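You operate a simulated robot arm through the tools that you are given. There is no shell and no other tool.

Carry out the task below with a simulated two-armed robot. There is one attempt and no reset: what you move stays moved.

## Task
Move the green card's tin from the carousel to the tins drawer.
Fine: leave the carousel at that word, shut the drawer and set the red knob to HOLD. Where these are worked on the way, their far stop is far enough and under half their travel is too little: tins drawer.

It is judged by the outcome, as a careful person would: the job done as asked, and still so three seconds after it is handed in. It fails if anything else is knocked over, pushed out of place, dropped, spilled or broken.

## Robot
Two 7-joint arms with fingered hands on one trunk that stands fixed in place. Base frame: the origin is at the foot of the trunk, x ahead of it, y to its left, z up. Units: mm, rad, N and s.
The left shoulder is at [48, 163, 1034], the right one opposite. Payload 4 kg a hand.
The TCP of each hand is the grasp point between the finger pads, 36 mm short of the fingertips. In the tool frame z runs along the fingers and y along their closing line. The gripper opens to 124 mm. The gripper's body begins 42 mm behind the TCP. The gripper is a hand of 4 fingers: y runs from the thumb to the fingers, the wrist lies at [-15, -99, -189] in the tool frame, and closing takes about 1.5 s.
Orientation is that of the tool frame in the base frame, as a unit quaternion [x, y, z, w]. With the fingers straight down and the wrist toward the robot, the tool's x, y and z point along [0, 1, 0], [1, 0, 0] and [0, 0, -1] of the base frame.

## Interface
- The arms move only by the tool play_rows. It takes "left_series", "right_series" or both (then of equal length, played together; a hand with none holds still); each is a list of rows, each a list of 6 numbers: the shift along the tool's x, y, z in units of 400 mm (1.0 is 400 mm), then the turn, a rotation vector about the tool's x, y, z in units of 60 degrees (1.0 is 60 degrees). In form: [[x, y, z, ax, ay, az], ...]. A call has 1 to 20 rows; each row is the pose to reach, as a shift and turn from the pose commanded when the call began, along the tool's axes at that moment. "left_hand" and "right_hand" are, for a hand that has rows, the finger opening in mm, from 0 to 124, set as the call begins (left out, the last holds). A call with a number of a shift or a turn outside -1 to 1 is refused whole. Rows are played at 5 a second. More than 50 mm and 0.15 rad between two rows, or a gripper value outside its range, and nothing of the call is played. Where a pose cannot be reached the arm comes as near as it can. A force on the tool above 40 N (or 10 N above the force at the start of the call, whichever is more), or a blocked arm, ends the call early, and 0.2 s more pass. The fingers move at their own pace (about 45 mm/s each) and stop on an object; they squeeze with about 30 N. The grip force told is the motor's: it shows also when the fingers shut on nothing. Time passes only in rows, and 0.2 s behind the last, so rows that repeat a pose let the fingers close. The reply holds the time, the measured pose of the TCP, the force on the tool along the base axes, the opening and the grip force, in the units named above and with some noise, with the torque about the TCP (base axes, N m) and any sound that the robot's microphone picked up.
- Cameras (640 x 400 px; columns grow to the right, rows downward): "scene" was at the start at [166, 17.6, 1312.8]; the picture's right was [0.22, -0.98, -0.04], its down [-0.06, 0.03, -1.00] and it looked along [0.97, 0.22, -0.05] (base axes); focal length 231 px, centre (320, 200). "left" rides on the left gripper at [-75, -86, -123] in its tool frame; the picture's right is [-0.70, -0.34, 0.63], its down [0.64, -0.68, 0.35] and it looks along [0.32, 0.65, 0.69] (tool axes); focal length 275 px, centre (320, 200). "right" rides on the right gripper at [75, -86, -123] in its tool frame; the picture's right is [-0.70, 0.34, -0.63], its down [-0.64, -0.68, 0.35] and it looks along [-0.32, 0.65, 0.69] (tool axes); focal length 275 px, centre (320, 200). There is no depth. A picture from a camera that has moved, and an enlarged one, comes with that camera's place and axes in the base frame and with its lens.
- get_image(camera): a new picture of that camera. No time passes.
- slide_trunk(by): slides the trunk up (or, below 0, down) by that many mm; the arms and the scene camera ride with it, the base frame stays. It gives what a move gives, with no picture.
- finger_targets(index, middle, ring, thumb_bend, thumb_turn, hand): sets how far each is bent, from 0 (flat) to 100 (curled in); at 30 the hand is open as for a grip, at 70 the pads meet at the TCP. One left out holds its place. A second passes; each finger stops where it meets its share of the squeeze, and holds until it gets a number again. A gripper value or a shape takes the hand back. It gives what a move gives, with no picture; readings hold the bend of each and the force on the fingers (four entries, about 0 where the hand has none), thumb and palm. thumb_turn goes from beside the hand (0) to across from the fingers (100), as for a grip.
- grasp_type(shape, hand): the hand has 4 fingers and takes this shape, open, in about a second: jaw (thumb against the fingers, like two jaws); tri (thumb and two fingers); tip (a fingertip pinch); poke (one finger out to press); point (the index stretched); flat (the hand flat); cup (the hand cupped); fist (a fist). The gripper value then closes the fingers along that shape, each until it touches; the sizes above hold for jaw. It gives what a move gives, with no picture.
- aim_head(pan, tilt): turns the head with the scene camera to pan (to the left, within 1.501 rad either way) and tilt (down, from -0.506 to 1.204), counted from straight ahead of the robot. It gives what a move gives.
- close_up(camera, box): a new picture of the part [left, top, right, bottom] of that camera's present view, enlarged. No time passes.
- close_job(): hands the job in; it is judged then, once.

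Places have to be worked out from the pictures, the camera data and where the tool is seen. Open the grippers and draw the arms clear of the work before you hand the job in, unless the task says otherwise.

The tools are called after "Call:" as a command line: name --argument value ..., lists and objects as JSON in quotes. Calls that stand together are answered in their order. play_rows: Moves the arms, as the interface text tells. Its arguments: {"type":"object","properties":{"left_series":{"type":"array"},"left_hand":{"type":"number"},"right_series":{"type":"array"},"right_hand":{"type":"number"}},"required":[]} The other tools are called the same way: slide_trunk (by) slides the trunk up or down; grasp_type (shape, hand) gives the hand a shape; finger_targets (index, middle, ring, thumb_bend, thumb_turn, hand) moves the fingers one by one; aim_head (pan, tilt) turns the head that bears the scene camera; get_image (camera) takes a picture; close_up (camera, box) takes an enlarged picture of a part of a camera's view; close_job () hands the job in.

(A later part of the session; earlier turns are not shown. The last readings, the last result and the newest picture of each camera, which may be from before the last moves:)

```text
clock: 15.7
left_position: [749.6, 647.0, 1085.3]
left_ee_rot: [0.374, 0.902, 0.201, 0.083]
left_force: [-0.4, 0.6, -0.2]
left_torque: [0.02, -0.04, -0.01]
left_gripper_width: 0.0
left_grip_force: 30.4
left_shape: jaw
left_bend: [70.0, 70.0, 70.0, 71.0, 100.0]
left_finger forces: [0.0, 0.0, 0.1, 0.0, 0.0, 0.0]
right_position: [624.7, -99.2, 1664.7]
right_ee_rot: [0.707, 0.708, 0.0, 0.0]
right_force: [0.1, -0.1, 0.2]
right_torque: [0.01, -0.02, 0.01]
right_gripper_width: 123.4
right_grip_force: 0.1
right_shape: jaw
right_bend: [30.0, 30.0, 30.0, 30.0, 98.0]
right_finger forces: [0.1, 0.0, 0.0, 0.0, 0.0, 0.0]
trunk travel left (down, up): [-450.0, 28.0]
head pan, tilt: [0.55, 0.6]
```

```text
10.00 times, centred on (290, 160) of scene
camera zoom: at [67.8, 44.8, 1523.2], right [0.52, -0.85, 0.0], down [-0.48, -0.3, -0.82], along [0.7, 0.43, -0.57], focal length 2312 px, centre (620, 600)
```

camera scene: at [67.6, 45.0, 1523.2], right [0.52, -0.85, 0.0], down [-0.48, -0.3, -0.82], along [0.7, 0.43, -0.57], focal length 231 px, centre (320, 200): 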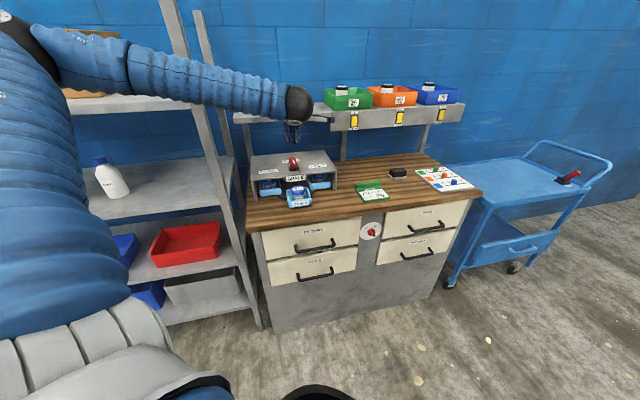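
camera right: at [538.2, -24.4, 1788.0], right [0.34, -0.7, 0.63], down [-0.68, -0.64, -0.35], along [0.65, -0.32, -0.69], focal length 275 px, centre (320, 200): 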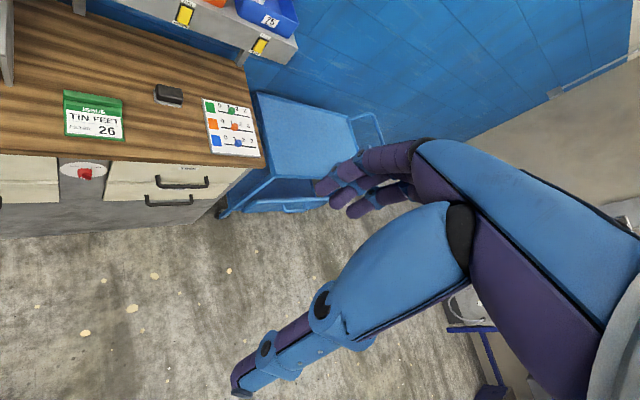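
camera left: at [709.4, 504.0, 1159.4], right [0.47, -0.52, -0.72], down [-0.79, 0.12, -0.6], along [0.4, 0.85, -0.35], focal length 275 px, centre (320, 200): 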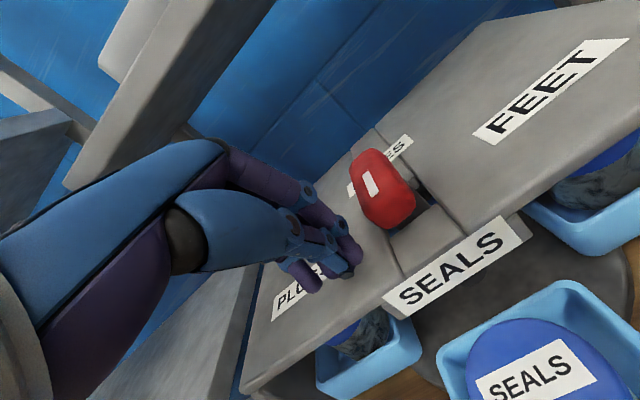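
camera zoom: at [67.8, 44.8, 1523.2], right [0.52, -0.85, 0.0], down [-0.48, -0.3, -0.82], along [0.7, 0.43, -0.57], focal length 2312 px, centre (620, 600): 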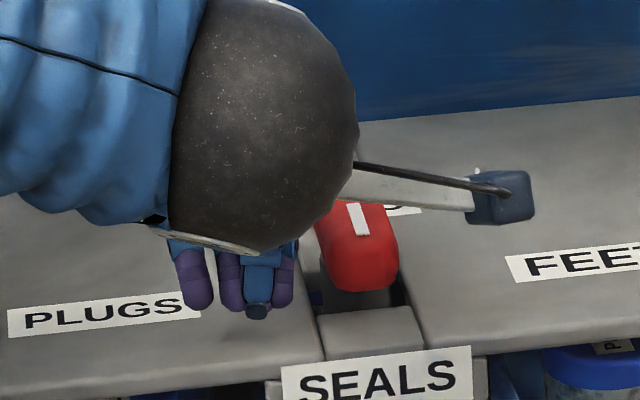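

Compared directly, the index tip is still about 10 mm in front of the handle's front end and about 12 mm to its left. I move 20 mm deeper toward the bench's back, then close the sideways gap slowly.

Call:
play_rows --left_series '[[0, 0.0227, 0.0106, 0, 0, 0], [0, 0.0453, 0.0212, 0, 0, 0], [-0.0125, 0.0453, 0.0212, 0, 0, 0], [-0.025, 0.0453, 0.0212, 0, 0, 0]]'

Call:
get_image --camera "left"

Call:
close_up --camera "scene" --box '[260, 140, 320, 180]'

```text
clock: 16.7
left_position: [769.9, 653.6, 1085.7]
left_ee_rot: [0.374, 0.902, 0.2, 0.083]
left_force: [0.6, -0.2, -0.1]
left_torque: [-0.01, 0.03, 0.01]
left_gripper_width: 0.2
left_grip_force: 30.0
left_shape: jaw
left_bend: [70.0, 70.0, 70.0, 71.0, 100.0]
left_finger forces: [0.0, 0.1, 0.0, 0.0, 0.0, 0.1]
right_position: [625.5, -99.6, 1664.5]
right_ee_rot: [0.707, 0.707, 0.0, 0.0]
right_force: [-0.1, 0.3, 0.2]
right_torque: [0.0, 0.0, 0.01]
right_gripper_width: 123.8
right_grip_force: 0.1
right_shape: jaw
right_bend: [30.0, 30.0, 30.0, 30.0, 98.0]
right_finger forces: [0.1, 0.0, 0.0, 0.0, 0.0, 0.0]
trunk travel left (down, up): [-450.0, 28.0]
head pan, tilt: [0.55, 0.6]
```

```text
taken
camera left: at [729.8, 509.7, 1157.9], right [0.47, -0.52, -0.72], down [-0.79, 0.12, -0.6], along [0.4, 0.85, -0.35], focal length 275 px, centre (320, 200)
```

left: 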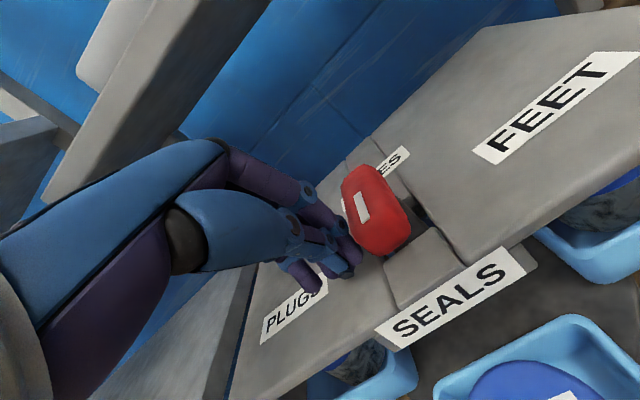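

```text
10.00 times, centred on (290, 160) of scene
camera zoom: at [67.9, 44.8, 1523.2], right [0.52, -0.85, 0.0], down [-0.48, -0.3, -0.82], along [0.7, 0.43, -0.57], focal length 2312 px, centre (620, 600)
```

zoom: 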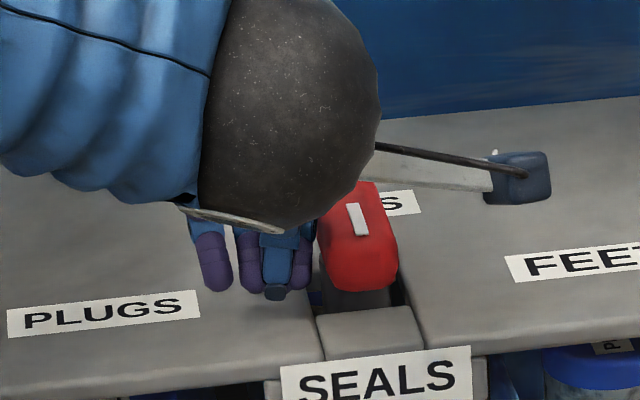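

The index is now beside the handle with a few millimetres of gap. I go 8 mm deeper so the finger overlaps the front end, then push right in small steps.

Call:
play_rows --left_series '[[0, 0.0181, 0.0085, 0, 0, 0], [-0.0125, 0.0181, 0.0085, 0, 0, 0], [-0.025, 0.0181, 0.0085, 0, 0, 0], [-0.0375, 0.0165, 0.0077, 0, 0, 0]]'

Call:
get_image --camera "left"

Call:
close_up --camera "scene" --box '[260, 140, 320, 180]'

```text
clock: 17.9
left_position: [781.8, 655.5, 1084.4]
left_ee_rot: [0.369, 0.904, 0.203, 0.08]
left_force: [-31.3, 30.0, 6.8]
left_torque: [0.09, -0.07, 0.71]
left_gripper_width: 0.0
left_grip_force: 29.7
left_shape: jaw
left_bend: [70.0, 70.0, 70.0, 71.0, 100.0]
left_finger forces: [47.6, 0.1, 0.0, 0.1, 0.0, 0.0]
right_position: [618.9, -100.0, 1668.7]
right_ee_rot: [0.708, 0.706, 0.001, 0.001]
right_force: [-0.2, -0.2, -0.4]
right_torque: [0.03, -0.01, 0.0]
right_gripper_width: 123.7
right_grip_force: 0.0
right_shape: jaw
right_bend: [30.0, 30.0, 30.0, 30.0, 98.0]
right_finger forces: [0.0, 0.0, 0.1, 0.0, 0.0, 0.0]
trunk travel left (down, up): [-450.0, 28.0]
head pan, tilt: [0.55, 0.6]
stopped in row 4 (left hand): the force on the tool passed its limit at 42 N (the readings are from after the stop); the commanded pose is now the measured one
```

```text
taken
camera left: at [743.2, 510.4, 1156.7], right [0.47, -0.51, -0.72], down [-0.79, 0.11, -0.6], along [0.39, 0.85, -0.35], focal length 275 px, centre (320, 200)
```

left: 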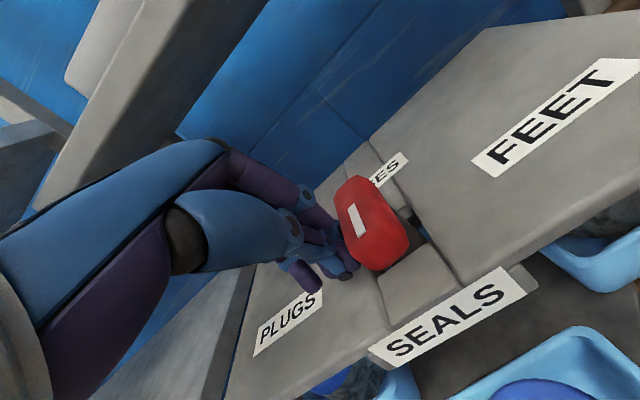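

```text
10.00 times, centred on (290, 160) of scene
camera zoom: at [62.9, 46.3, 1523.5], right [0.52, -0.85, 0.0], down [-0.48, -0.3, -0.82], along [0.7, 0.43, -0.57], focal length 2312 px, centre (620, 600)
```

zoom: 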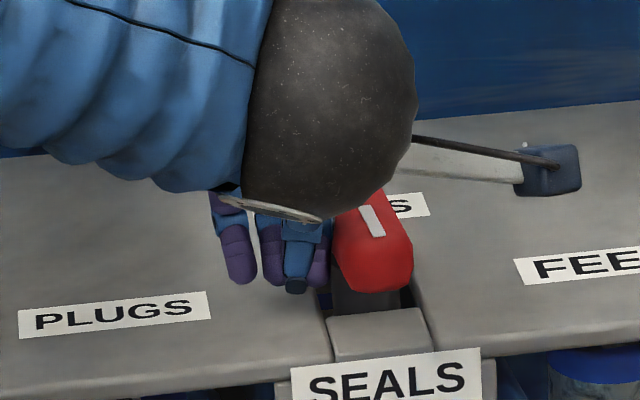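

The contact force reached 42 N along the bench and the handle turned a few degrees. The finger is pushing too close to the pivot, so I back off, move the contact toward the handle's front end for more leverage, and push slowly along the arc.

Call:
play_rows --left_series '[[0.012, 0, 0, 0, 0, 0], [0.012, -0.0272, -0.0127, 0, 0, 0], [0.005, -0.0272, -0.0127, 0, 0, 0], [0, -0.0272, -0.0127, 0, 0, 0], [-0.005, -0.0313, -0.0146, 0, 0, 0], [-0.01, -0.0351, -0.0164, 0, 0, 0], [-0.015, -0.039, -0.0182, 0, 0, 0], [-0.02, -0.0417, -0.0195, 0, 0, 0], [-0.025, -0.0439, -0.0205, 0, 0, 0], [-0.03, -0.046, -0.0215, 0, 0, 0], [-0.035, -0.048, -0.0224, 0, 0, 0], [-0.04, -0.0489, -0.0228, 0, 0, 0], [-0.045, -0.0498, -0.0233, 0, 0, 0], [-0.05, -0.0507, -0.0237, 0, 0, 0], [-0.055, -0.0516, -0.0241, 0, 0, 0], [-0.06, -0.0521, -0.0243, 0, 0, 0]]'

Call:
get_image --camera "left"

Call:
close_up --camera "scene" --box '[240, 130, 345, 200]'

```text
clock: 19.1
left_position: [773.7, 648.6, 1082.1]
left_ee_rot: [0.366, 0.905, 0.203, 0.079]
left_force: [-15.7, 35.8, 4.9]
left_torque: [0.06, -0.1, 1.04]
left_gripper_width: 0.0
left_grip_force: 30.1
left_shape: jaw
left_bend: [70.0, 70.0, 70.0, 73.0, 100.0]
left_finger forces: [38.1, 0.0, 0.0, 0.0, 0.0, 0.1]
right_position: [622.0, -100.9, 1666.1]
right_ee_rot: [0.708, 0.706, 0.001, 0.001]
right_force: [0.2, -0.6, 0.4]
right_torque: [0.04, -0.02, -0.03]
right_gripper_width: 123.7
right_grip_force: 0.1
right_shape: jaw
right_bend: [30.0, 30.0, 30.0, 30.0, 98.0]
right_finger forces: [0.0, 0.0, 0.0, 0.0, 0.0, 0.1]
trunk travel left (down, up): [-450.0, 28.0]
head pan, tilt: [0.55, 0.6]
stopped in row 5 (left hand): the force on the tool passed its limit at 58 N (the readings are from after the stop); the commanded pose is now the measured one
```

```text
taken
camera left: at [737.1, 502.9, 1154.5], right [0.47, -0.51, -0.72], down [-0.79, 0.11, -0.6], along [0.38, 0.86, -0.35], focal length 275 px, centre (320, 200)
```

left: 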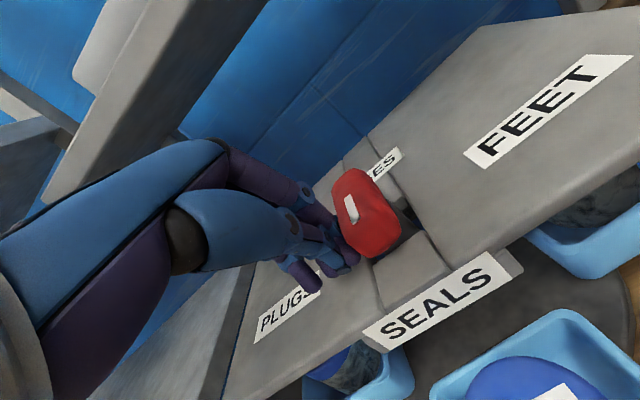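

```text
5.71 times, centred on (292, 165) of scene
camera zoom: at [65.6, 46.3, 1523.3], right [0.52, -0.85, 0.0], down [-0.48, -0.3, -0.82], along [0.7, 0.43, -0.57], focal length 1321 px, centre (477, 400)
```

zoom: 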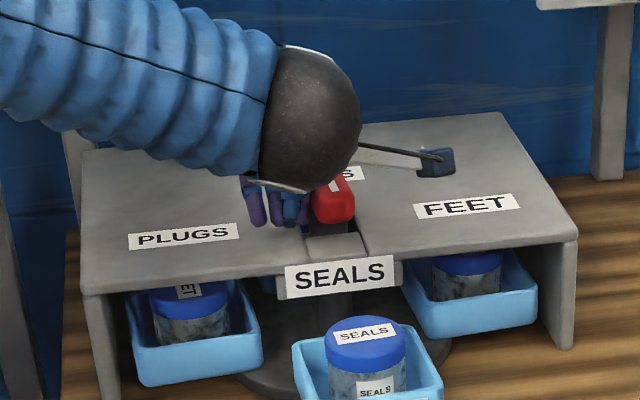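

The trays do turn with the handle, but about 39 N still holds it. I back the hand off to see whether the carousel keeps its new angle or springs back.

Call:
play_rows --left_series '[[0.03, 0, 0, 0, 0, 0], [0.06, 0, 0, 0, 0, 0], [0.1, 0, 0, 0, 0, 0], [0.16, -0.03, -0.06, 0, 0, 0], [0.22, -0.06, -0.12, 0, 0, 0]]'

Call:
get_image --camera "left"

Call:
close_up --camera "scene" --box '[240, 130, 345, 200]'

```text
clock: 20.3
left_position: [685.0, 672.6, 1116.6]
left_ee_rot: [0.371, 0.903, 0.201, 0.08]
left_force: [-0.9, 0.4, -0.3]
left_torque: [0.0, 0.0, -0.01]
left_gripper_width: 0.0
left_grip_force: 30.5
left_shape: jaw
left_bend: [70.0, 70.0, 70.0, 73.0, 100.0]
left_finger forces: [0.0, 0.0, 0.0, 0.0, 0.0, 0.0]
right_position: [620.7, -102.0, 1666.9]
right_ee_rot: [0.709, 0.705, 0.001, 0.0]
right_force: [-1.0, -0.2, -0.3]
right_torque: [0.01, -0.02, 0.0]
right_gripper_width: 123.3
right_grip_force: 0.1
right_shape: jaw
right_bend: [30.0, 30.0, 30.0, 30.0, 98.0]
right_finger forces: [0.0, 0.0, 0.1, 0.1, 0.0, 0.1]
trunk travel left (down, up): [-450.0, 28.0]
head pan, tilt: [0.55, 0.6]
```

```text
taken
camera left: at [646.5, 528.2, 1189.2], right [0.47, -0.51, -0.72], down [-0.79, 0.12, -0.6], along [0.39, 0.85, -0.35], focal length 275 px, centre (320, 200)
```

left: 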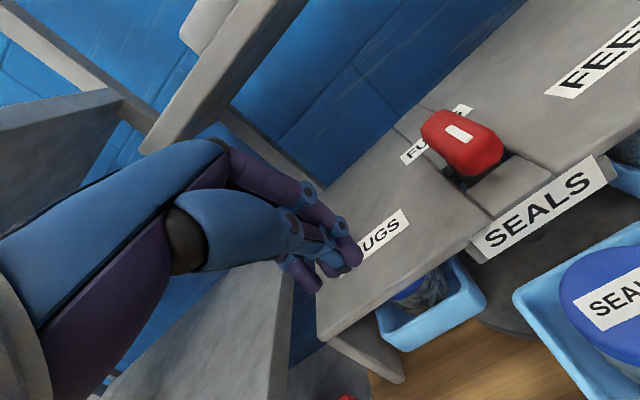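

```text
5.71 times, centred on (292, 165) of scene
camera zoom: at [65.8, 45.5, 1523.3], right [0.52, -0.85, 0.0], down [-0.48, -0.3, -0.82], along [0.7, 0.43, -0.57], focal length 1321 px, centre (477, 400)
```

zoom: 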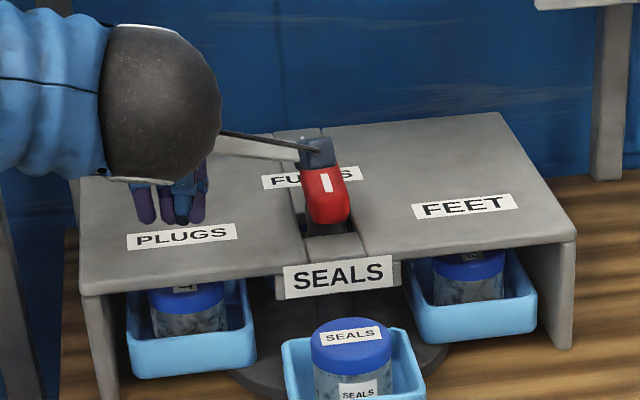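

The carousel has a springy detent and jumped back to SEALS. The handle gives too little leverage within the force limit. The trays turn as one with the table and stand about 115 mm from the axis, so pushing the front tray's side needs only about 10 N. I switch to the pinch shape, which is narrower when closed, and come down left of the SEALS tray in front of the roof.

Call:
grasp_type --shape "tip" --hand "left"

Call:
play_rows --left_series '[[-0.01, -0.0715, -0.0335, 0, 0, 0], [-0.021, -0.143, -0.067, 0, 0, 0], [-0.021, -0.143, -0.067, 0, 0, 0], [-0.021, -0.143, -0.067, 0, 0, 0], [-0.021, -0.143, -0.067, 0, 0, 0], [-0.021, -0.143, -0.067, 0, 0, 0], [-0.021, -0.143, -0.067, 0, 0, 0], [-0.021, -0.143, -0.067, 0, 0, 0]]' --left_hand 0

Call:
get_image --camera "left"

Call:
close_up --camera "scene" --box '[230, 130, 350, 210]'

```text
clock: 21.2
left_position: [686.1, 672.6, 1114.6]
left_ee_rot: [0.37, 0.904, 0.201, 0.079]
left_force: [0.2, -0.5, -0.2]
left_torque: [0.02, -0.02, -0.01]
left_gripper_width: 123.5
left_grip_force: 0.0
left_shape: tip
left_bend: [31.0, 98.0, 99.0, 30.0, 98.0]
left_finger forces: [0.1, 0.0, 0.1, 0.1, 0.1, 0.0]
right_position: [624.7, -101.2, 1665.6]
right_ee_rot: [0.708, 0.706, 0.001, -0.001]
right_force: [-0.4, 0.0, 0.0]
right_torque: [0.02, 0.0, 0.01]
right_gripper_width: 123.6
right_grip_force: 0.1
right_shape: jaw
right_bend: [30.0, 30.0, 30.0, 30.0, 98.0]
right_finger forces: [0.0, 0.0, 0.0, 0.0, 0.0, 0.0]
trunk travel left (down, up): [-450.0, 28.0]
head pan, tilt: [0.55, 0.6]
```

```text
clock: 23.0
left_position: [646.0, 623.4, 1115.9]
left_ee_rot: [0.371, 0.903, 0.202, 0.08]
left_force: [0.7, 0.1, 0.0]
left_torque: [0.01, -0.02, -0.02]
left_gripper_width: 0.0
left_grip_force: 19.6
left_shape: tip
left_bend: [70.0, 99.0, 100.0, 70.0, 100.0]
left_finger forces: [0.1, 0.1, 0.0, 0.1, 0.0, 0.0]
right_position: [624.0, -101.2, 1665.4]
right_ee_rot: [0.709, 0.705, 0.0, 0.0]
right_force: [0.3, -0.1, -0.1]
right_torque: [0.02, -0.01, 0.0]
right_gripper_width: 123.6
right_grip_force: 0.0
right_shape: jaw
right_bend: [30.0, 30.0, 30.0, 30.0, 98.0]
right_finger forces: [0.0, 0.0, 0.0, 0.1, 0.0, 0.0]
trunk travel left (down, up): [-450.0, 28.0]
head pan, tilt: [0.55, 0.6]
```

```text
taken
camera left: at [608.3, 479.1, 1187.5], right [0.47, -0.51, -0.72], down [-0.79, 0.12, -0.6], along [0.39, 0.85, -0.35], focal length 275 px, centre (320, 200)
```

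left: 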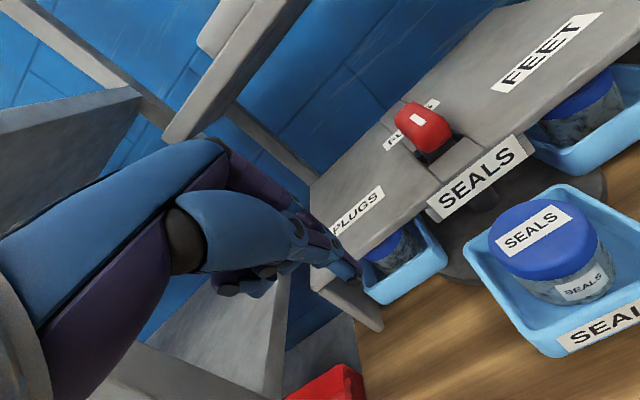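

```text
5.00 times, centred on (290, 170) of scene
camera zoom: at [67.7, 45.1, 1523.2], right [0.52, -0.85, 0.0], down [-0.48, -0.3, -0.82], along [0.7, 0.43, -0.57], focal length 1156 px, centre (470, 350)
```

zoom: 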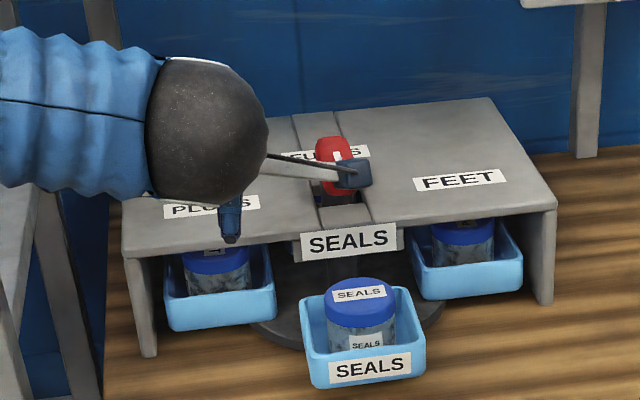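

The pinch is narrow and the tray's left wall is at about 46 mm left of the axis line, from 64 to 165 mm out. I lower the closed fingertips beside it to about z 941, below the tray rim.

Call:
play_rows --left_series '[[0, -0.0375, 0.0804, 0, 0, 0], [0, -0.075, 0.1608, 0, 0, 0], [0, -0.1125, 0.2413, 0, 0, 0], [0, -0.15, 0.3217, 0, 0, 0]]'

Call:
get_image --camera "left"

Call:
close_up --camera "scene" --box '[230, 130, 350, 210]'

```text
clock: 24.0
left_position: [645.3, 625.9, 974.4]
left_ee_rot: [0.369, 0.904, 0.202, 0.08]
left_force: [0.3, -0.7, 0.5]
left_torque: [-0.03, -0.02, 0.01]
left_gripper_width: 0.0
left_grip_force: 30.0
left_shape: tip
left_bend: [70.0, 100.0, 100.0, 71.0, 100.0]
left_finger forces: [0.0, 0.1, 0.0, 0.0, 0.0, 0.1]
right_position: [625.6, -100.8, 1664.6]
right_ee_rot: [0.709, 0.706, 0.0, -0.001]
right_force: [0.2, 1.0, -0.2]
right_torque: [-0.01, 0.03, 0.0]
right_gripper_width: 124.0
right_grip_force: 0.1
right_shape: jaw
right_bend: [30.0, 30.0, 30.0, 30.0, 98.0]
right_finger forces: [0.0, 0.1, 0.1, 0.0, 0.1, 0.1]
trunk travel left (down, up): [-450.0, 28.0]
head pan, tilt: [0.55, 0.6]
```

```text
taken
camera left: at [607.3, 480.7, 1047.2], right [0.47, -0.51, -0.72], down [-0.79, 0.12, -0.6], along [0.39, 0.85, -0.35], focal length 275 px, centre (320, 200)
```

left: 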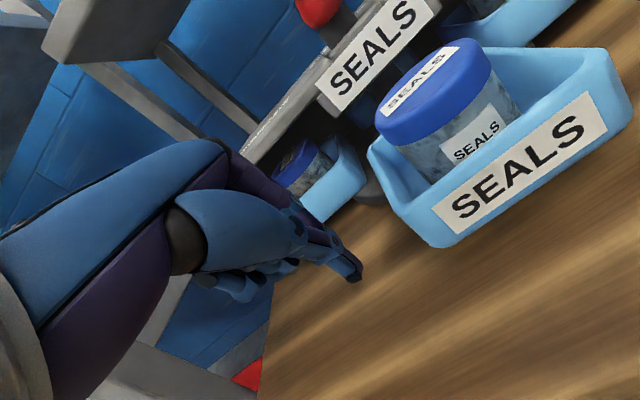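

```text
5.00 times, centred on (290, 170) of scene
camera zoom: at [68.6, 45.5, 1523.1], right [0.52, -0.85, 0.0], down [-0.48, -0.3, -0.82], along [0.7, 0.43, -0.57], focal length 1156 px, centre (470, 350)
```

zoom: 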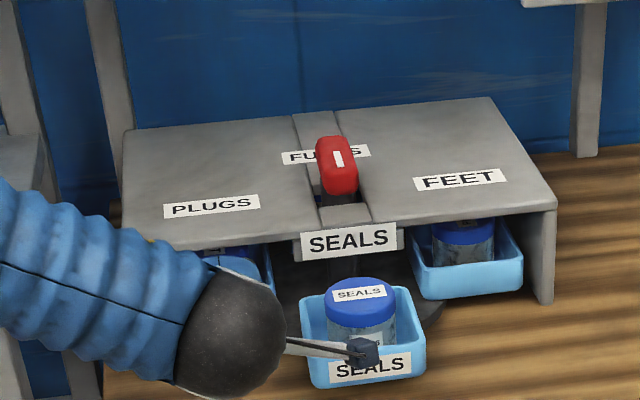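

The index tip sits left of the tray, low enough. I push right along the arc, only the first part, to check that tray and table turn together.

Call:
play_rows --left_series '[[-0.025, -0.0006, -0.0003, 0, 0, 0], [-0.055, 0.001, 0.0005, 0, 0, 0], [-0.075, -0.004, -0.0019, 0, 0, 0], [-0.095, -0.0089, -0.0042, 0, 0, 0], [-0.115, -0.0139, -0.0065, 0, 0, 0]]'

Call:
get_image --camera "left"

Call:
close_up --camera "scene" --box '[230, 130, 350, 210]'

```text
clock: 25.2
left_position: [673.9, 587.3, 973.8]
left_ee_rot: [0.37, 0.903, 0.202, 0.079]
left_force: [-0.3, -0.6, -0.3]
left_torque: [-0.02, -0.01, -0.05]
left_gripper_width: 0.0
left_grip_force: 30.1
left_shape: tip
left_bend: [70.0, 100.0, 100.0, 71.0, 100.0]
left_finger forces: [0.0, 0.0, 0.0, 0.0, 0.0, 0.0]
right_position: [624.9, -102.2, 1664.8]
right_ee_rot: [0.708, 0.706, 0.0, 0.0]
right_force: [0.0, -0.6, -0.3]
right_torque: [0.0, 0.02, 0.01]
right_gripper_width: 123.7
right_grip_force: 0.0
right_shape: jaw
right_bend: [30.0, 30.0, 30.0, 30.0, 98.0]
right_finger forces: [0.0, 0.0, 0.0, 0.0, 0.0, 0.1]
trunk travel left (down, up): [-450.0, 28.0]
head pan, tilt: [0.55, 0.6]
```

```text
taken
camera left: at [635.4, 442.5, 1047.1], right [0.47, -0.51, -0.72], down [-0.79, 0.12, -0.6], along [0.39, 0.85, -0.35], focal length 275 px, centre (320, 200)
```

left: 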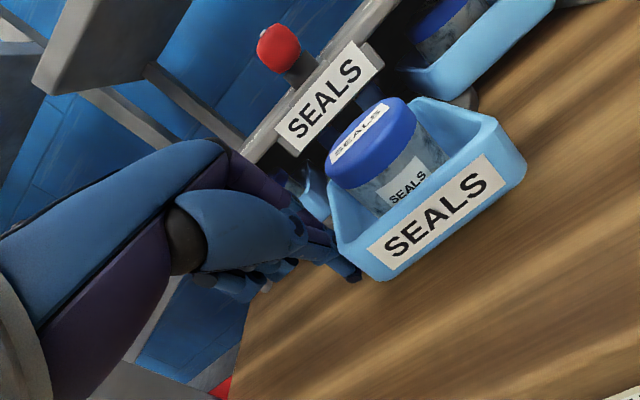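

```text
5.00 times, centred on (290, 170) of scene
camera zoom: at [67.7, 44.8, 1523.2], right [0.52, -0.85, 0.0], down [-0.48, -0.3, -0.82], along [0.7, 0.43, -0.57], focal length 1156 px, centre (470, 350)
```

zoom: 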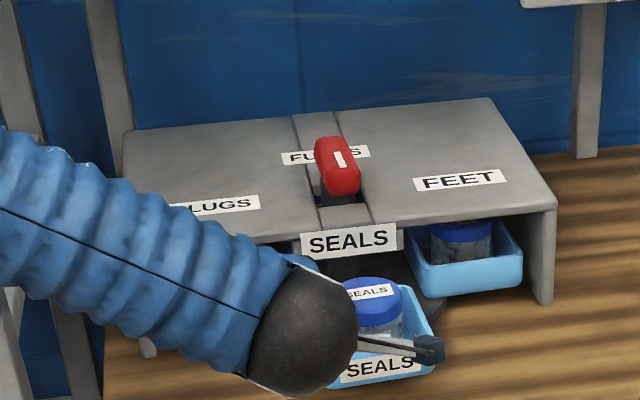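

Readings show no force yet; I zoom on the handle and the finger to see whether contact has been made.

Call:
close_up --camera "scene" --box '[280, 150, 310, 176]'

Call:
close_up --camera "left" --box '[290, 80, 450, 300]'

```text
15.38 times, centred on (295, 163) of scene
camera zoom: at [67.7, 44.8, 1523.2], right [0.52, -0.85, 0.0], down [-0.48, -0.3, -0.82], along [0.7, 0.43, -0.57], focal length 3557 px, centre (705, 769)
```

zoom: 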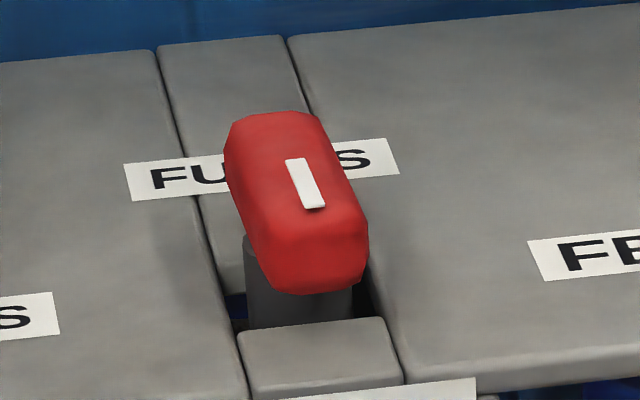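

```text
1.82 times, centred on (370, 190) of left
camera zoom: at [635.4, 442.5, 1047.1], right [0.47, -0.51, -0.72], down [-0.79, 0.12, -0.6], along [0.39, 0.85, -0.35], focal length 500 px, centre (229, 218)
```

zoom: 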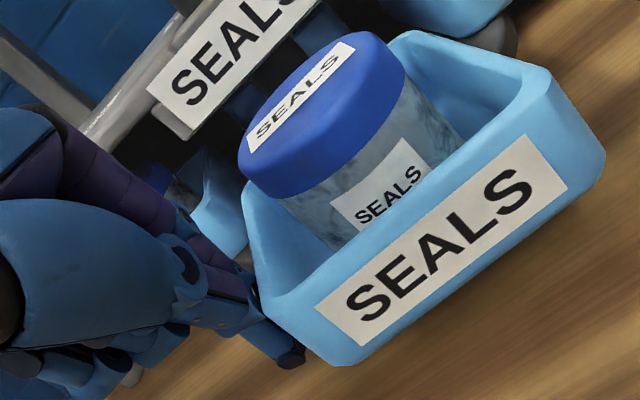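

The handle has turned about 4° with almost no force, so tray, table and handle are one piece and the finger is in contact. I keep pushing along the arc.

Call:
play_rows --left_series '[[-0.0225, -0.0068, -0.0032, 0, 0, 0], [-0.045, -0.0102, -0.0048, 0, 0, 0], [-0.0675, -0.012, -0.0056, 0, 0, 0], [-0.09, -0.0125, -0.0058, 0, 0, 0], [-0.1125, -0.0118, -0.0055, 0, 0, 0], [-0.135, -0.0102, -0.0048, 0, 0, 0], [-0.1575, -0.0068, -0.0032, 0, 0, 0]]'

Call:
get_image --camera "left"

Call:
close_up --camera "scene" --box '[230, 130, 350, 210]'

```text
clock: 25.9
left_position: [680.9, 574.5, 973.9]
left_ee_rot: [0.364, 0.906, 0.203, 0.076]
left_force: [-27.7, 27.2, 10.8]
left_torque: [0.07, -0.08, 0.39]
left_gripper_width: 0.0
left_grip_force: 30.3
left_shape: tip
left_bend: [70.0, 100.0, 100.0, 71.0, 100.0]
left_finger forces: [13.4, 0.0, 0.0, 0.0, 37.6, 0.0]
right_position: [619.7, -101.1, 1666.1]
right_ee_rot: [0.709, 0.705, 0.0, 0.001]
right_force: [-0.3, -0.6, -1.0]
right_torque: [0.01, 0.02, -0.01]
right_gripper_width: 123.5
right_grip_force: 0.1
right_shape: jaw
right_bend: [30.0, 30.0, 30.0, 30.0, 98.0]
right_finger forces: [0.0, 0.0, 0.0, 0.0, 0.0, 0.1]
trunk travel left (down, up): [-450.0, 28.0]
head pan, tilt: [0.55, 0.6]
stopped in row 3 (left hand): the force on the tool passed its limit at 46 N (the readings are from after the stop); the commanded pose is now the measured one
```

```text
taken
camera left: at [644.9, 430.5, 1045.6], right [0.47, -0.5, -0.72], down [-0.8, 0.11, -0.59], along [0.38, 0.86, -0.35], focal length 275 px, centre (320, 200)
```

left: 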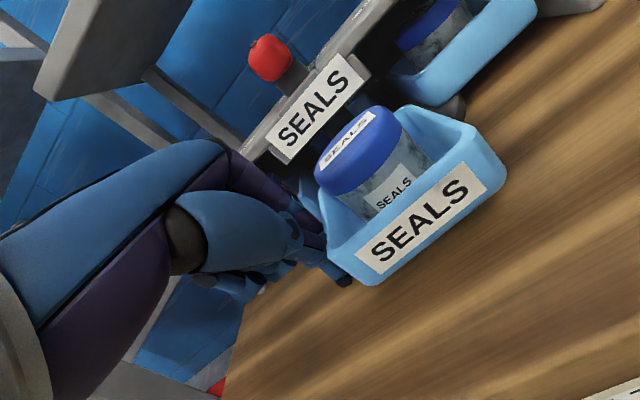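

```text
5.00 times, centred on (290, 170) of scene
camera zoom: at [63.5, 46.3, 1523.5], right [0.52, -0.85, 0.0], down [-0.48, -0.3, -0.82], along [0.7, 0.43, -0.57], focal length 1156 px, centre (470, 350)
```

zoom: 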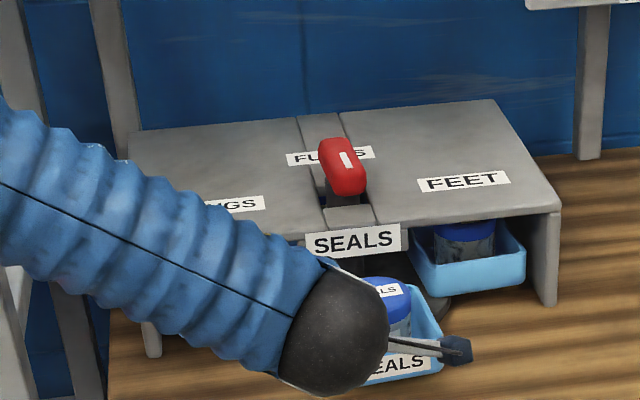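

Even at 46 N on a long lever it turned only about 10°, so the table is locked with a little play, and I should not force it. The red handle probably has to be lifted or pressed to unlock. I back away from the tray and rise.

Call:
play_rows --left_series '[[0.03, 0, 0, 0, 0, 0], [0.08, 0, 0, 0, 0, 0], [0.12, 0, 0, 0, 0, 0], [0.12, -0.05, 0.0, 0, 0, 0], [0.12, 0.0, -0.09, 0, 0, 0], [0.12, 0.05, -0.19, 0, 0, 0], [0.12, 0.08, -0.29, 0, 0, 0], [0.12, 0.1, -0.39, 0, 0, 0]]'

Call:
get_image --camera "left"

Call:
close_up --camera "scene" --box '[240, 130, 345, 210]'

```text
clock: 27.7
left_position: [626.7, 583.1, 1132.4]
left_ee_rot: [0.368, 0.904, 0.202, 0.077]
left_force: [0.3, -0.7, 0.1]
left_torque: [-0.05, -0.01, -0.03]
left_gripper_width: 0.0
left_grip_force: 30.1
left_shape: tip
left_bend: [70.0, 100.0, 100.0, 71.0, 100.0]
left_finger forces: [0.0, 0.1, 0.1, 0.1, 0.0, 0.0]
right_position: [623.3, -103.2, 1667.1]
right_ee_rot: [0.71, 0.705, 0.0, 0.001]
right_force: [-1.0, -0.2, -0.3]
right_torque: [-0.01, 0.01, -0.02]
right_gripper_width: 123.8
right_grip_force: 0.0
right_shape: jaw
right_bend: [30.0, 30.0, 30.0, 30.0, 98.0]
right_finger forces: [0.1, 0.1, 0.0, 0.0, 0.1, 0.1]
trunk travel left (down, up): [-450.0, 28.0]
head pan, tilt: [0.55, 0.6]
```

```text
taken
camera left: at [589.6, 438.1, 1205.3], right [0.47, -0.51, -0.72], down [-0.8, 0.11, -0.59], along [0.38, 0.85, -0.35], focal length 275 px, centre (320, 200)
```

left: 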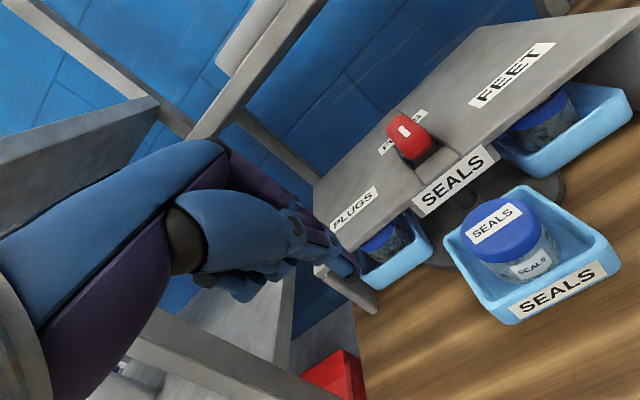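

```text
5.00 times, centred on (292, 170) of scene
camera zoom: at [66.2, 44.6, 1523.4], right [0.52, -0.85, 0.0], down [-0.48, -0.29, -0.82], along [0.7, 0.43, -0.57], focal length 1156 px, centre (458, 350)
```

zoom: 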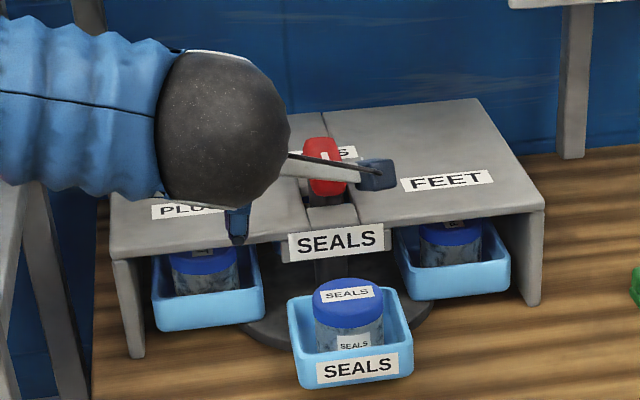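

The carousel returned to centre undisturbed. I turn the left hand so its closing line lies across the handle, tilted 30° forward, to grip the handle and test lifting it.

Call:
play_rows --left_series '[[-0.0153, 0.0283, -0.0099, -0.0062, 0.0033, 0.109], [-0.0306, 0.0566, -0.0197, -0.0124, 0.0066, 0.2181], [-0.0459, 0.0849, -0.0296, -0.0186, 0.0099, 0.3271], [-0.0611, 0.1131, -0.0394, -0.0247, 0.0133, 0.4362], [-0.0764, 0.1414, -0.0493, -0.0309, 0.0166, 0.5452], [-0.0917, 0.1697, -0.0591, -0.0371, 0.0199, 0.6543], [-0.107, 0.198, -0.069, -0.0433, 0.0232, 0.7633]]'

Call:
play_rows --left_series '[[0, 0, 0, -0.0062, 0.0033, 0.109], [0, 0, 0, -0.0124, 0.0066, 0.2181], [0, 0, 0, -0.0186, 0.0099, 0.3271], [0, 0, 0, -0.0247, 0.0133, 0.4362], [0, 0, 0, -0.0309, 0.0166, 0.5452], [0, 0, 0, -0.0371, 0.0199, 0.6543], [0, 0, 0, -0.0433, 0.0232, 0.7633]]'

Call:
grasp_type --shape "jaw" --hand "left"

Call:
get_image --camera "left"

Call:
get_image --camera "scene"

```text
clock: 29.3
left_position: [703.7, 595.7, 1190.3]
left_ee_rot: [0.686, 0.687, 0.24, -0.012]
left_force: [0.2, -0.2, 0.3]
left_torque: [-0.01, 0.03, -0.01]
left_gripper_width: 0.0
left_grip_force: 30.7
left_shape: tip
left_bend: [70.0, 100.0, 100.0, 71.0, 100.0]
left_finger forces: [0.1, 0.1, 0.0, 0.0, 0.0, 0.0]
right_position: [624.4, -102.9, 1665.4]
right_ee_rot: [0.709, 0.706, 0.0, 0.0]
right_force: [-0.3, -0.3, 0.8]
right_torque: [0.03, 0.02, -0.02]
right_gripper_width: 123.5
right_grip_force: 0.0
right_shape: jaw
right_bend: [30.0, 30.0, 30.0, 30.0, 98.0]
right_finger forces: [0.0, 0.0, 0.1, 0.0, 0.0, 0.1]
trunk travel left (down, up): [-450.0, 28.0]
head pan, tilt: [0.55, 0.6]
```

```text
clock: 30.9
left_position: [705.0, 597.8, 1187.5]
left_ee_rot: [0.896, 0.361, 0.24, -0.096]
left_force: [0.8, 0.2, 0.4]
left_torque: [0.01, 0.01, 0.01]
left_gripper_width: 0.0
left_grip_force: 29.6
left_shape: tip
left_bend: [70.0, 100.0, 100.0, 71.0, 100.0]
left_finger forces: [0.0, 0.0, 0.1, 0.0, 0.0, 0.0]
right_position: [624.6, -99.1, 1665.5]
right_ee_rot: [0.708, 0.706, 0.0, 0.002]
right_force: [0.4, 0.4, -0.6]
right_torque: [-0.03, 0.0, 0.0]
right_gripper_width: 123.7
right_grip_force: 0.0
right_shape: jaw
right_bend: [30.0, 30.0, 30.0, 30.0, 98.0]
right_finger forces: [0.0, 0.1, 0.1, 0.0, 0.1, 0.0]
trunk travel left (down, up): [-450.0, 28.0]
head pan, tilt: [0.55, 0.6]
```

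```text
clock: 31.8
left_position: [705.6, 596.8, 1190.0]
left_ee_rot: [0.896, 0.36, 0.239, -0.097]
left_force: [0.0, -0.1, 0.2]
left_torque: [0.01, -0.01, 0.0]
left_gripper_width: 123.9
left_grip_force: 0.0
left_shape: jaw
left_bend: [30.0, 30.0, 30.0, 30.0, 98.0]
left_finger forces: [0.0, 0.0, 0.0, 0.1, 0.1, 0.0]
right_position: [623.2, -101.5, 1666.0]
right_ee_rot: [0.709, 0.706, 0.001, 0.0]
right_force: [0.0, 0.3, -0.1]
right_torque: [0.01, 0.01, 0.01]
right_gripper_width: 123.8
right_grip_force: 0.1
right_shape: jaw
right_bend: [30.0, 30.0, 30.0, 30.0, 98.0]
right_finger forces: [0.0, 0.1, 0.0, 0.0, 0.1, 0.1]
trunk travel left (down, up): [-450.0, 28.0]
head pan, tilt: [0.55, 0.6]
```

```text
taken
camera left: at [552.7, 571.7, 1256.9], right [-0.44, 0.04, -0.9], down [0.06, 1.0, 0.02], along [0.9, -0.04, -0.44], focal length 275 px, centre (320, 200)
```

left: 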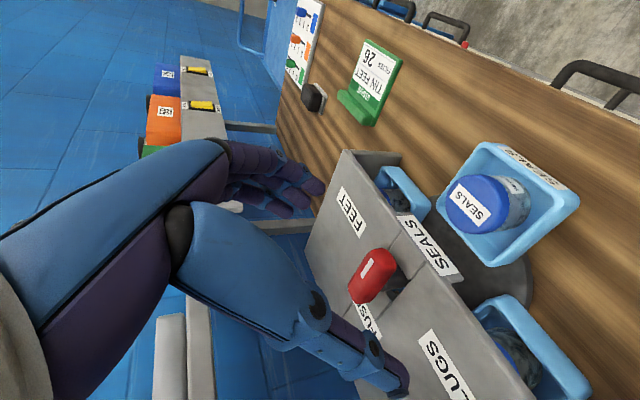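

```text
taken
camera scene: at [67.4, 44.9, 1523.3], right [0.52, -0.85, 0.0], down [-0.48, -0.3, -0.82], along [0.7, 0.43, -0.57], focal length 231 px, centre (320, 200)
```

scene: 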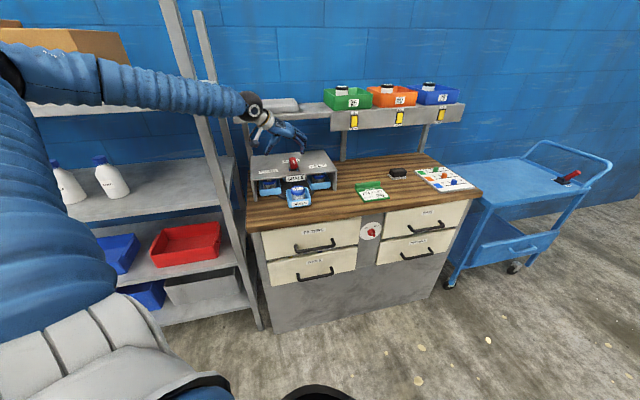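

The jaw is open across the handle line. I move to 80 mm short of the grip point and look again.

Call:
play_rows --left_series '[[0.0313, 0.0343, 0.0488, 0, 0, 0], [0.0625, 0.0685, 0.0975, 0, 0, 0], [0.0938, 0.1028, 0.1463, 0, 0, 0]]'

Call:
get_image --camera "left"

Call:
close_up --camera "scene" --box '[240, 110, 345, 190]'

```text
clock: 32.6
left_position: [776.1, 611.6, 1154.8]
left_ee_rot: [0.896, 0.361, 0.24, -0.096]
left_force: [0.0, 0.1, -0.5]
left_torque: [-0.01, 0.0, 0.04]
left_gripper_width: 123.6
left_grip_force: 0.0
left_shape: jaw
left_bend: [30.0, 30.0, 30.0, 30.0, 98.0]
left_finger forces: [0.0, 0.0, 0.0, 0.1, 0.1, 0.0]
right_position: [624.9, -101.0, 1664.3]
right_ee_rot: [0.708, 0.706, -0.001, -0.001]
right_force: [-0.7, 0.1, 0.4]
right_torque: [-0.04, 0.02, -0.03]
right_gripper_width: 123.7
right_grip_force: 0.0
right_shape: jaw
right_bend: [30.0, 30.0, 30.0, 30.0, 98.0]
right_finger forces: [0.0, 0.0, 0.0, 0.0, 0.0, 0.0]
trunk travel left (down, up): [-450.0, 28.0]
head pan, tilt: [0.55, 0.6]
```

```text
taken
camera left: at [624.9, 586.4, 1221.6], right [-0.44, 0.04, -0.9], down [0.06, 1.0, 0.02], along [0.9, -0.04, -0.44], focal length 275 px, centre (320, 200)
```

left: 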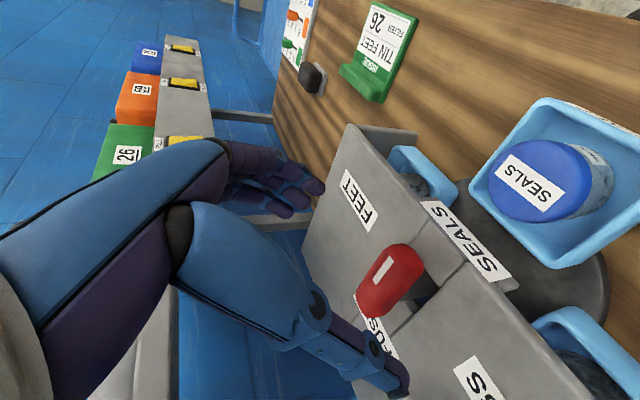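

```text
5.00 times, centred on (292, 150) of scene
camera zoom: at [68.7, 45.2, 1523.1], right [0.52, -0.85, 0.0], down [-0.48, -0.3, -0.82], along [0.7, 0.43, -0.57], focal length 1156 px, centre (458, 450)
```

zoom: 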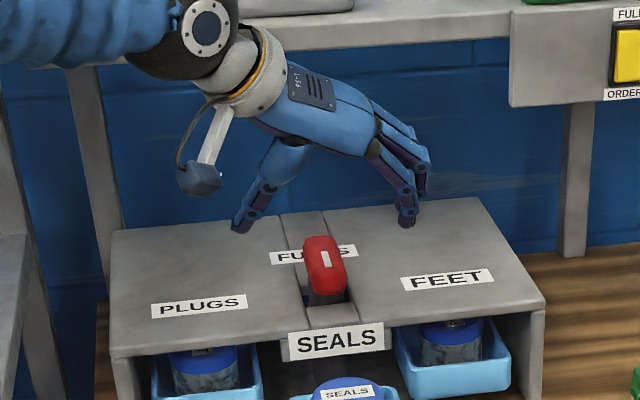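

Handle and hand are aligned along the bench. I advance to the grip point with tips staying just above the roof, then check before closing.

Call:
play_rows --left_series '[[0.0018, 0.0025, 0.06, 0, 0, 0], [0.0036, 0.005, 0.12, 0, 0, 0], [0.0055, 0.007, 0.18, 0, 0, 0]]'

Call:
get_image --camera "left"

Call:
close_up --camera "scene" --box '[250, 120, 340, 180]'

```text
clock: 33.4
left_position: [805.7, 633.3, 1095.5]
left_ee_rot: [0.896, 0.36, 0.24, -0.096]
left_force: [0.3, 0.5, -0.3]
left_torque: [-0.03, -0.01, 0.01]
left_gripper_width: 123.7
left_grip_force: 0.0
left_shape: jaw
left_bend: [30.0, 30.0, 30.0, 30.0, 98.0]
left_finger forces: [0.0, 0.1, 0.1, 0.0, 0.0, 0.0]
right_position: [624.7, -100.7, 1665.7]
right_ee_rot: [0.708, 0.706, 0.0, 0.0]
right_force: [-0.5, 0.0, 0.0]
right_torque: [-0.02, -0.02, 0.03]
right_gripper_width: 123.5
right_grip_force: 0.0
right_shape: jaw
right_bend: [30.0, 30.0, 30.0, 30.0, 98.0]
right_finger forces: [0.2, 0.1, 0.0, 0.0, 0.0, 0.0]
trunk travel left (down, up): [-450.0, 28.0]
head pan, tilt: [0.55, 0.6]
```

```text
taken
camera left: at [654.9, 610.0, 1162.9], right [-0.44, 0.04, -0.9], down [0.06, 1.0, 0.02], along [0.9, -0.04, -0.44], focal length 275 px, centre (320, 200)
```

left: 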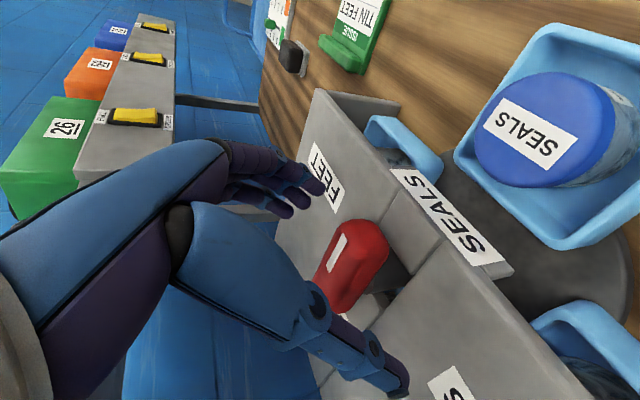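

```text
6.67 times, centred on (295, 150) of scene
camera zoom: at [67.9, 45.3, 1523.2], right [0.52, -0.85, 0.0], down [-0.48, -0.3, -0.82], along [0.7, 0.43, -0.57], focal length 1541 px, centre (487, 533)
```

zoom: 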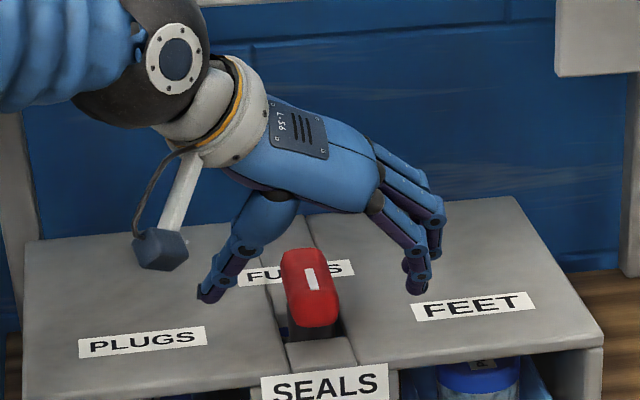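

The line between thumb and index crosses the middle of the handle. I close the hand on it.

Call:
play_rows --left_series '[[0, 0, 0.01, 0, 0, 0], [0, 0, 0.01, 0, 0, 0], [0, 0, 0.01, 0, 0, 0], [0, 0, 0.01, 0, 0, 0], [0, 0, 0.01, 0, 0, 0], [0, 0, 0.01, 0, 0, 0], [0, 0, 0.01, 0, 0, 0], [0, 0, 0.01, 0, 0, 0]]' --left_hand 0

Call:
get_image --camera "left"

Call:
close_up --camera "scene" --box '[250, 120, 340, 180]'

```text
clock: 35.2
left_position: [808.0, 635.5, 1094.5]
left_ee_rot: [0.896, 0.36, 0.241, -0.096]
left_force: [0.7, 4.2, 7.4]
left_torque: [0.0, -0.3, -0.19]
left_gripper_width: 37.6
left_grip_force: 30.0
left_shape: jaw
left_bend: [59.0, 61.0, 62.0, 56.0, 100.0]
left_finger forces: [18.3, 9.9, 3.9, 0.0, 29.9, 0.1]
right_position: [623.3, -101.7, 1664.9]
right_ee_rot: [0.709, 0.705, 0.0, -0.001]
right_force: [0.1, 0.2, -0.6]
right_torque: [0.02, 0.0, 0.01]
right_gripper_width: 123.6
right_grip_force: 0.0
right_shape: jaw
right_bend: [30.0, 30.0, 30.0, 30.0, 98.0]
right_finger forces: [0.1, 0.0, 0.0, 0.0, 0.0, 0.1]
trunk travel left (down, up): [-450.0, 28.0]
head pan, tilt: [0.55, 0.6]
```

```text
taken
camera left: at [655.9, 610.9, 1161.2], right [-0.44, 0.05, -0.9], down [0.06, 1.0, 0.02], along [0.9, -0.04, -0.44], focal length 275 px, centre (320, 200)
```

left: 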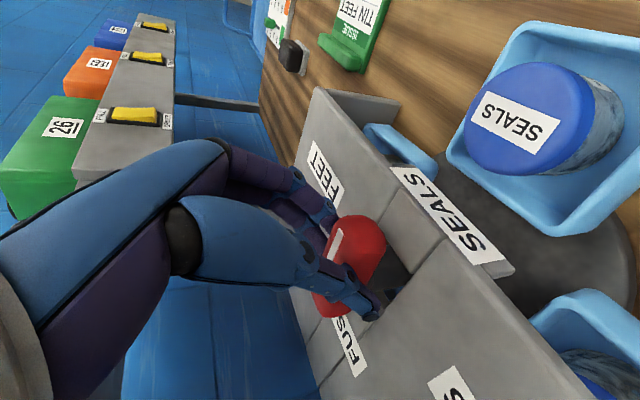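

```text
6.67 times, centred on (295, 150) of scene
camera zoom: at [66.9, 44.8, 1523.3], right [0.52, -0.85, 0.0], down [-0.48, -0.3, -0.82], along [0.7, 0.43, -0.57], focal length 1541 px, centre (487, 533)
```

zoom: 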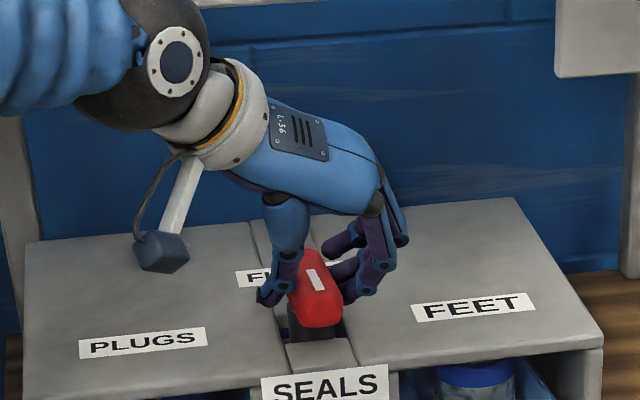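

The handle is held, with the thumb at 30 N and all three fingers in contact. I lift straight up 20 mm in small steps to feel for an unlocking travel.

Call:
play_rows --left_series '[[0.005, 0, -0.0086, 0, 0, 0], [0.01, 0, -0.0173, 0, 0, 0], [0.015, 0, -0.0259, 0, 0, 0], [0.02, 0, -0.0346, 0, 0, 0], [0.025, 0, -0.0432, 0, 0, 0]]'

Call:
close_up --camera "scene" --box '[250, 120, 340, 180]'

Call:
get_image --camera "left"

```text
clock: 36.4
left_position: [808.8, 635.5, 1112.6]
left_ee_rot: [0.896, 0.361, 0.24, -0.096]
left_force: [-2.1, 2.3, -14.6]
left_torque: [-0.04, 0.18, 0.09]
left_gripper_width: 27.1
left_grip_force: 29.6
left_shape: jaw
left_bend: [61.0, 73.0, 71.0, 60.0, 100.0]
left_finger forces: [16.1, 0.1, 0.1, 0.0, 16.1, 0.0]
right_position: [625.9, -99.6, 1664.4]
right_ee_rot: [0.709, 0.706, -0.001, 0.0]
right_force: [0.0, -0.2, 0.1]
right_torque: [0.0, 0.01, 0.0]
right_gripper_width: 123.9
right_grip_force: 0.2
right_shape: jaw
right_bend: [30.0, 30.0, 30.0, 30.0, 98.0]
right_finger forces: [0.0, 0.0, 0.0, 0.1, 0.0, 0.0]
trunk travel left (down, up): [-450.0, 28.0]
head pan, tilt: [0.55, 0.6]
```

```text
6.67 times, centred on (295, 150) of scene
camera zoom: at [68.6, 46.6, 1523.1], right [0.52, -0.85, 0.0], down [-0.48, -0.3, -0.82], along [0.7, 0.43, -0.57], focal length 1541 px, centre (487, 533)
```

zoom: 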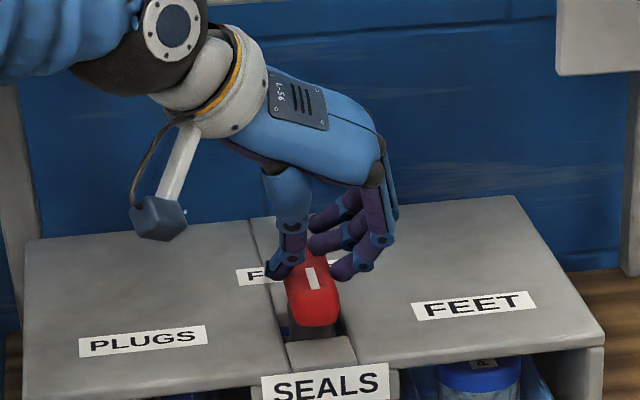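

```text
taken
camera left: at [656.2, 610.6, 1179.6], right [-0.44, 0.04, -0.9], down [0.06, 1.0, 0.02], along [0.9, -0.04, -0.44], focal length 275 px, centre (320, 200)
```

left: 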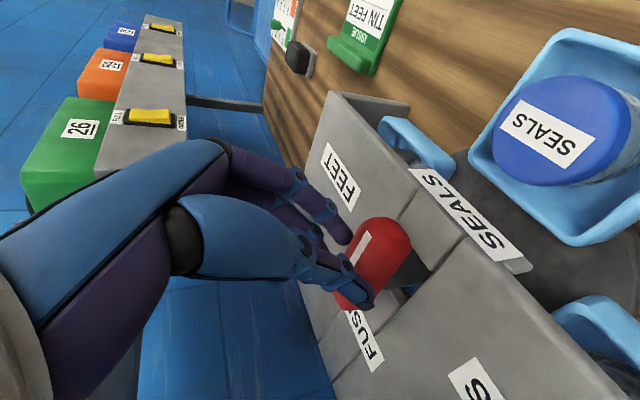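

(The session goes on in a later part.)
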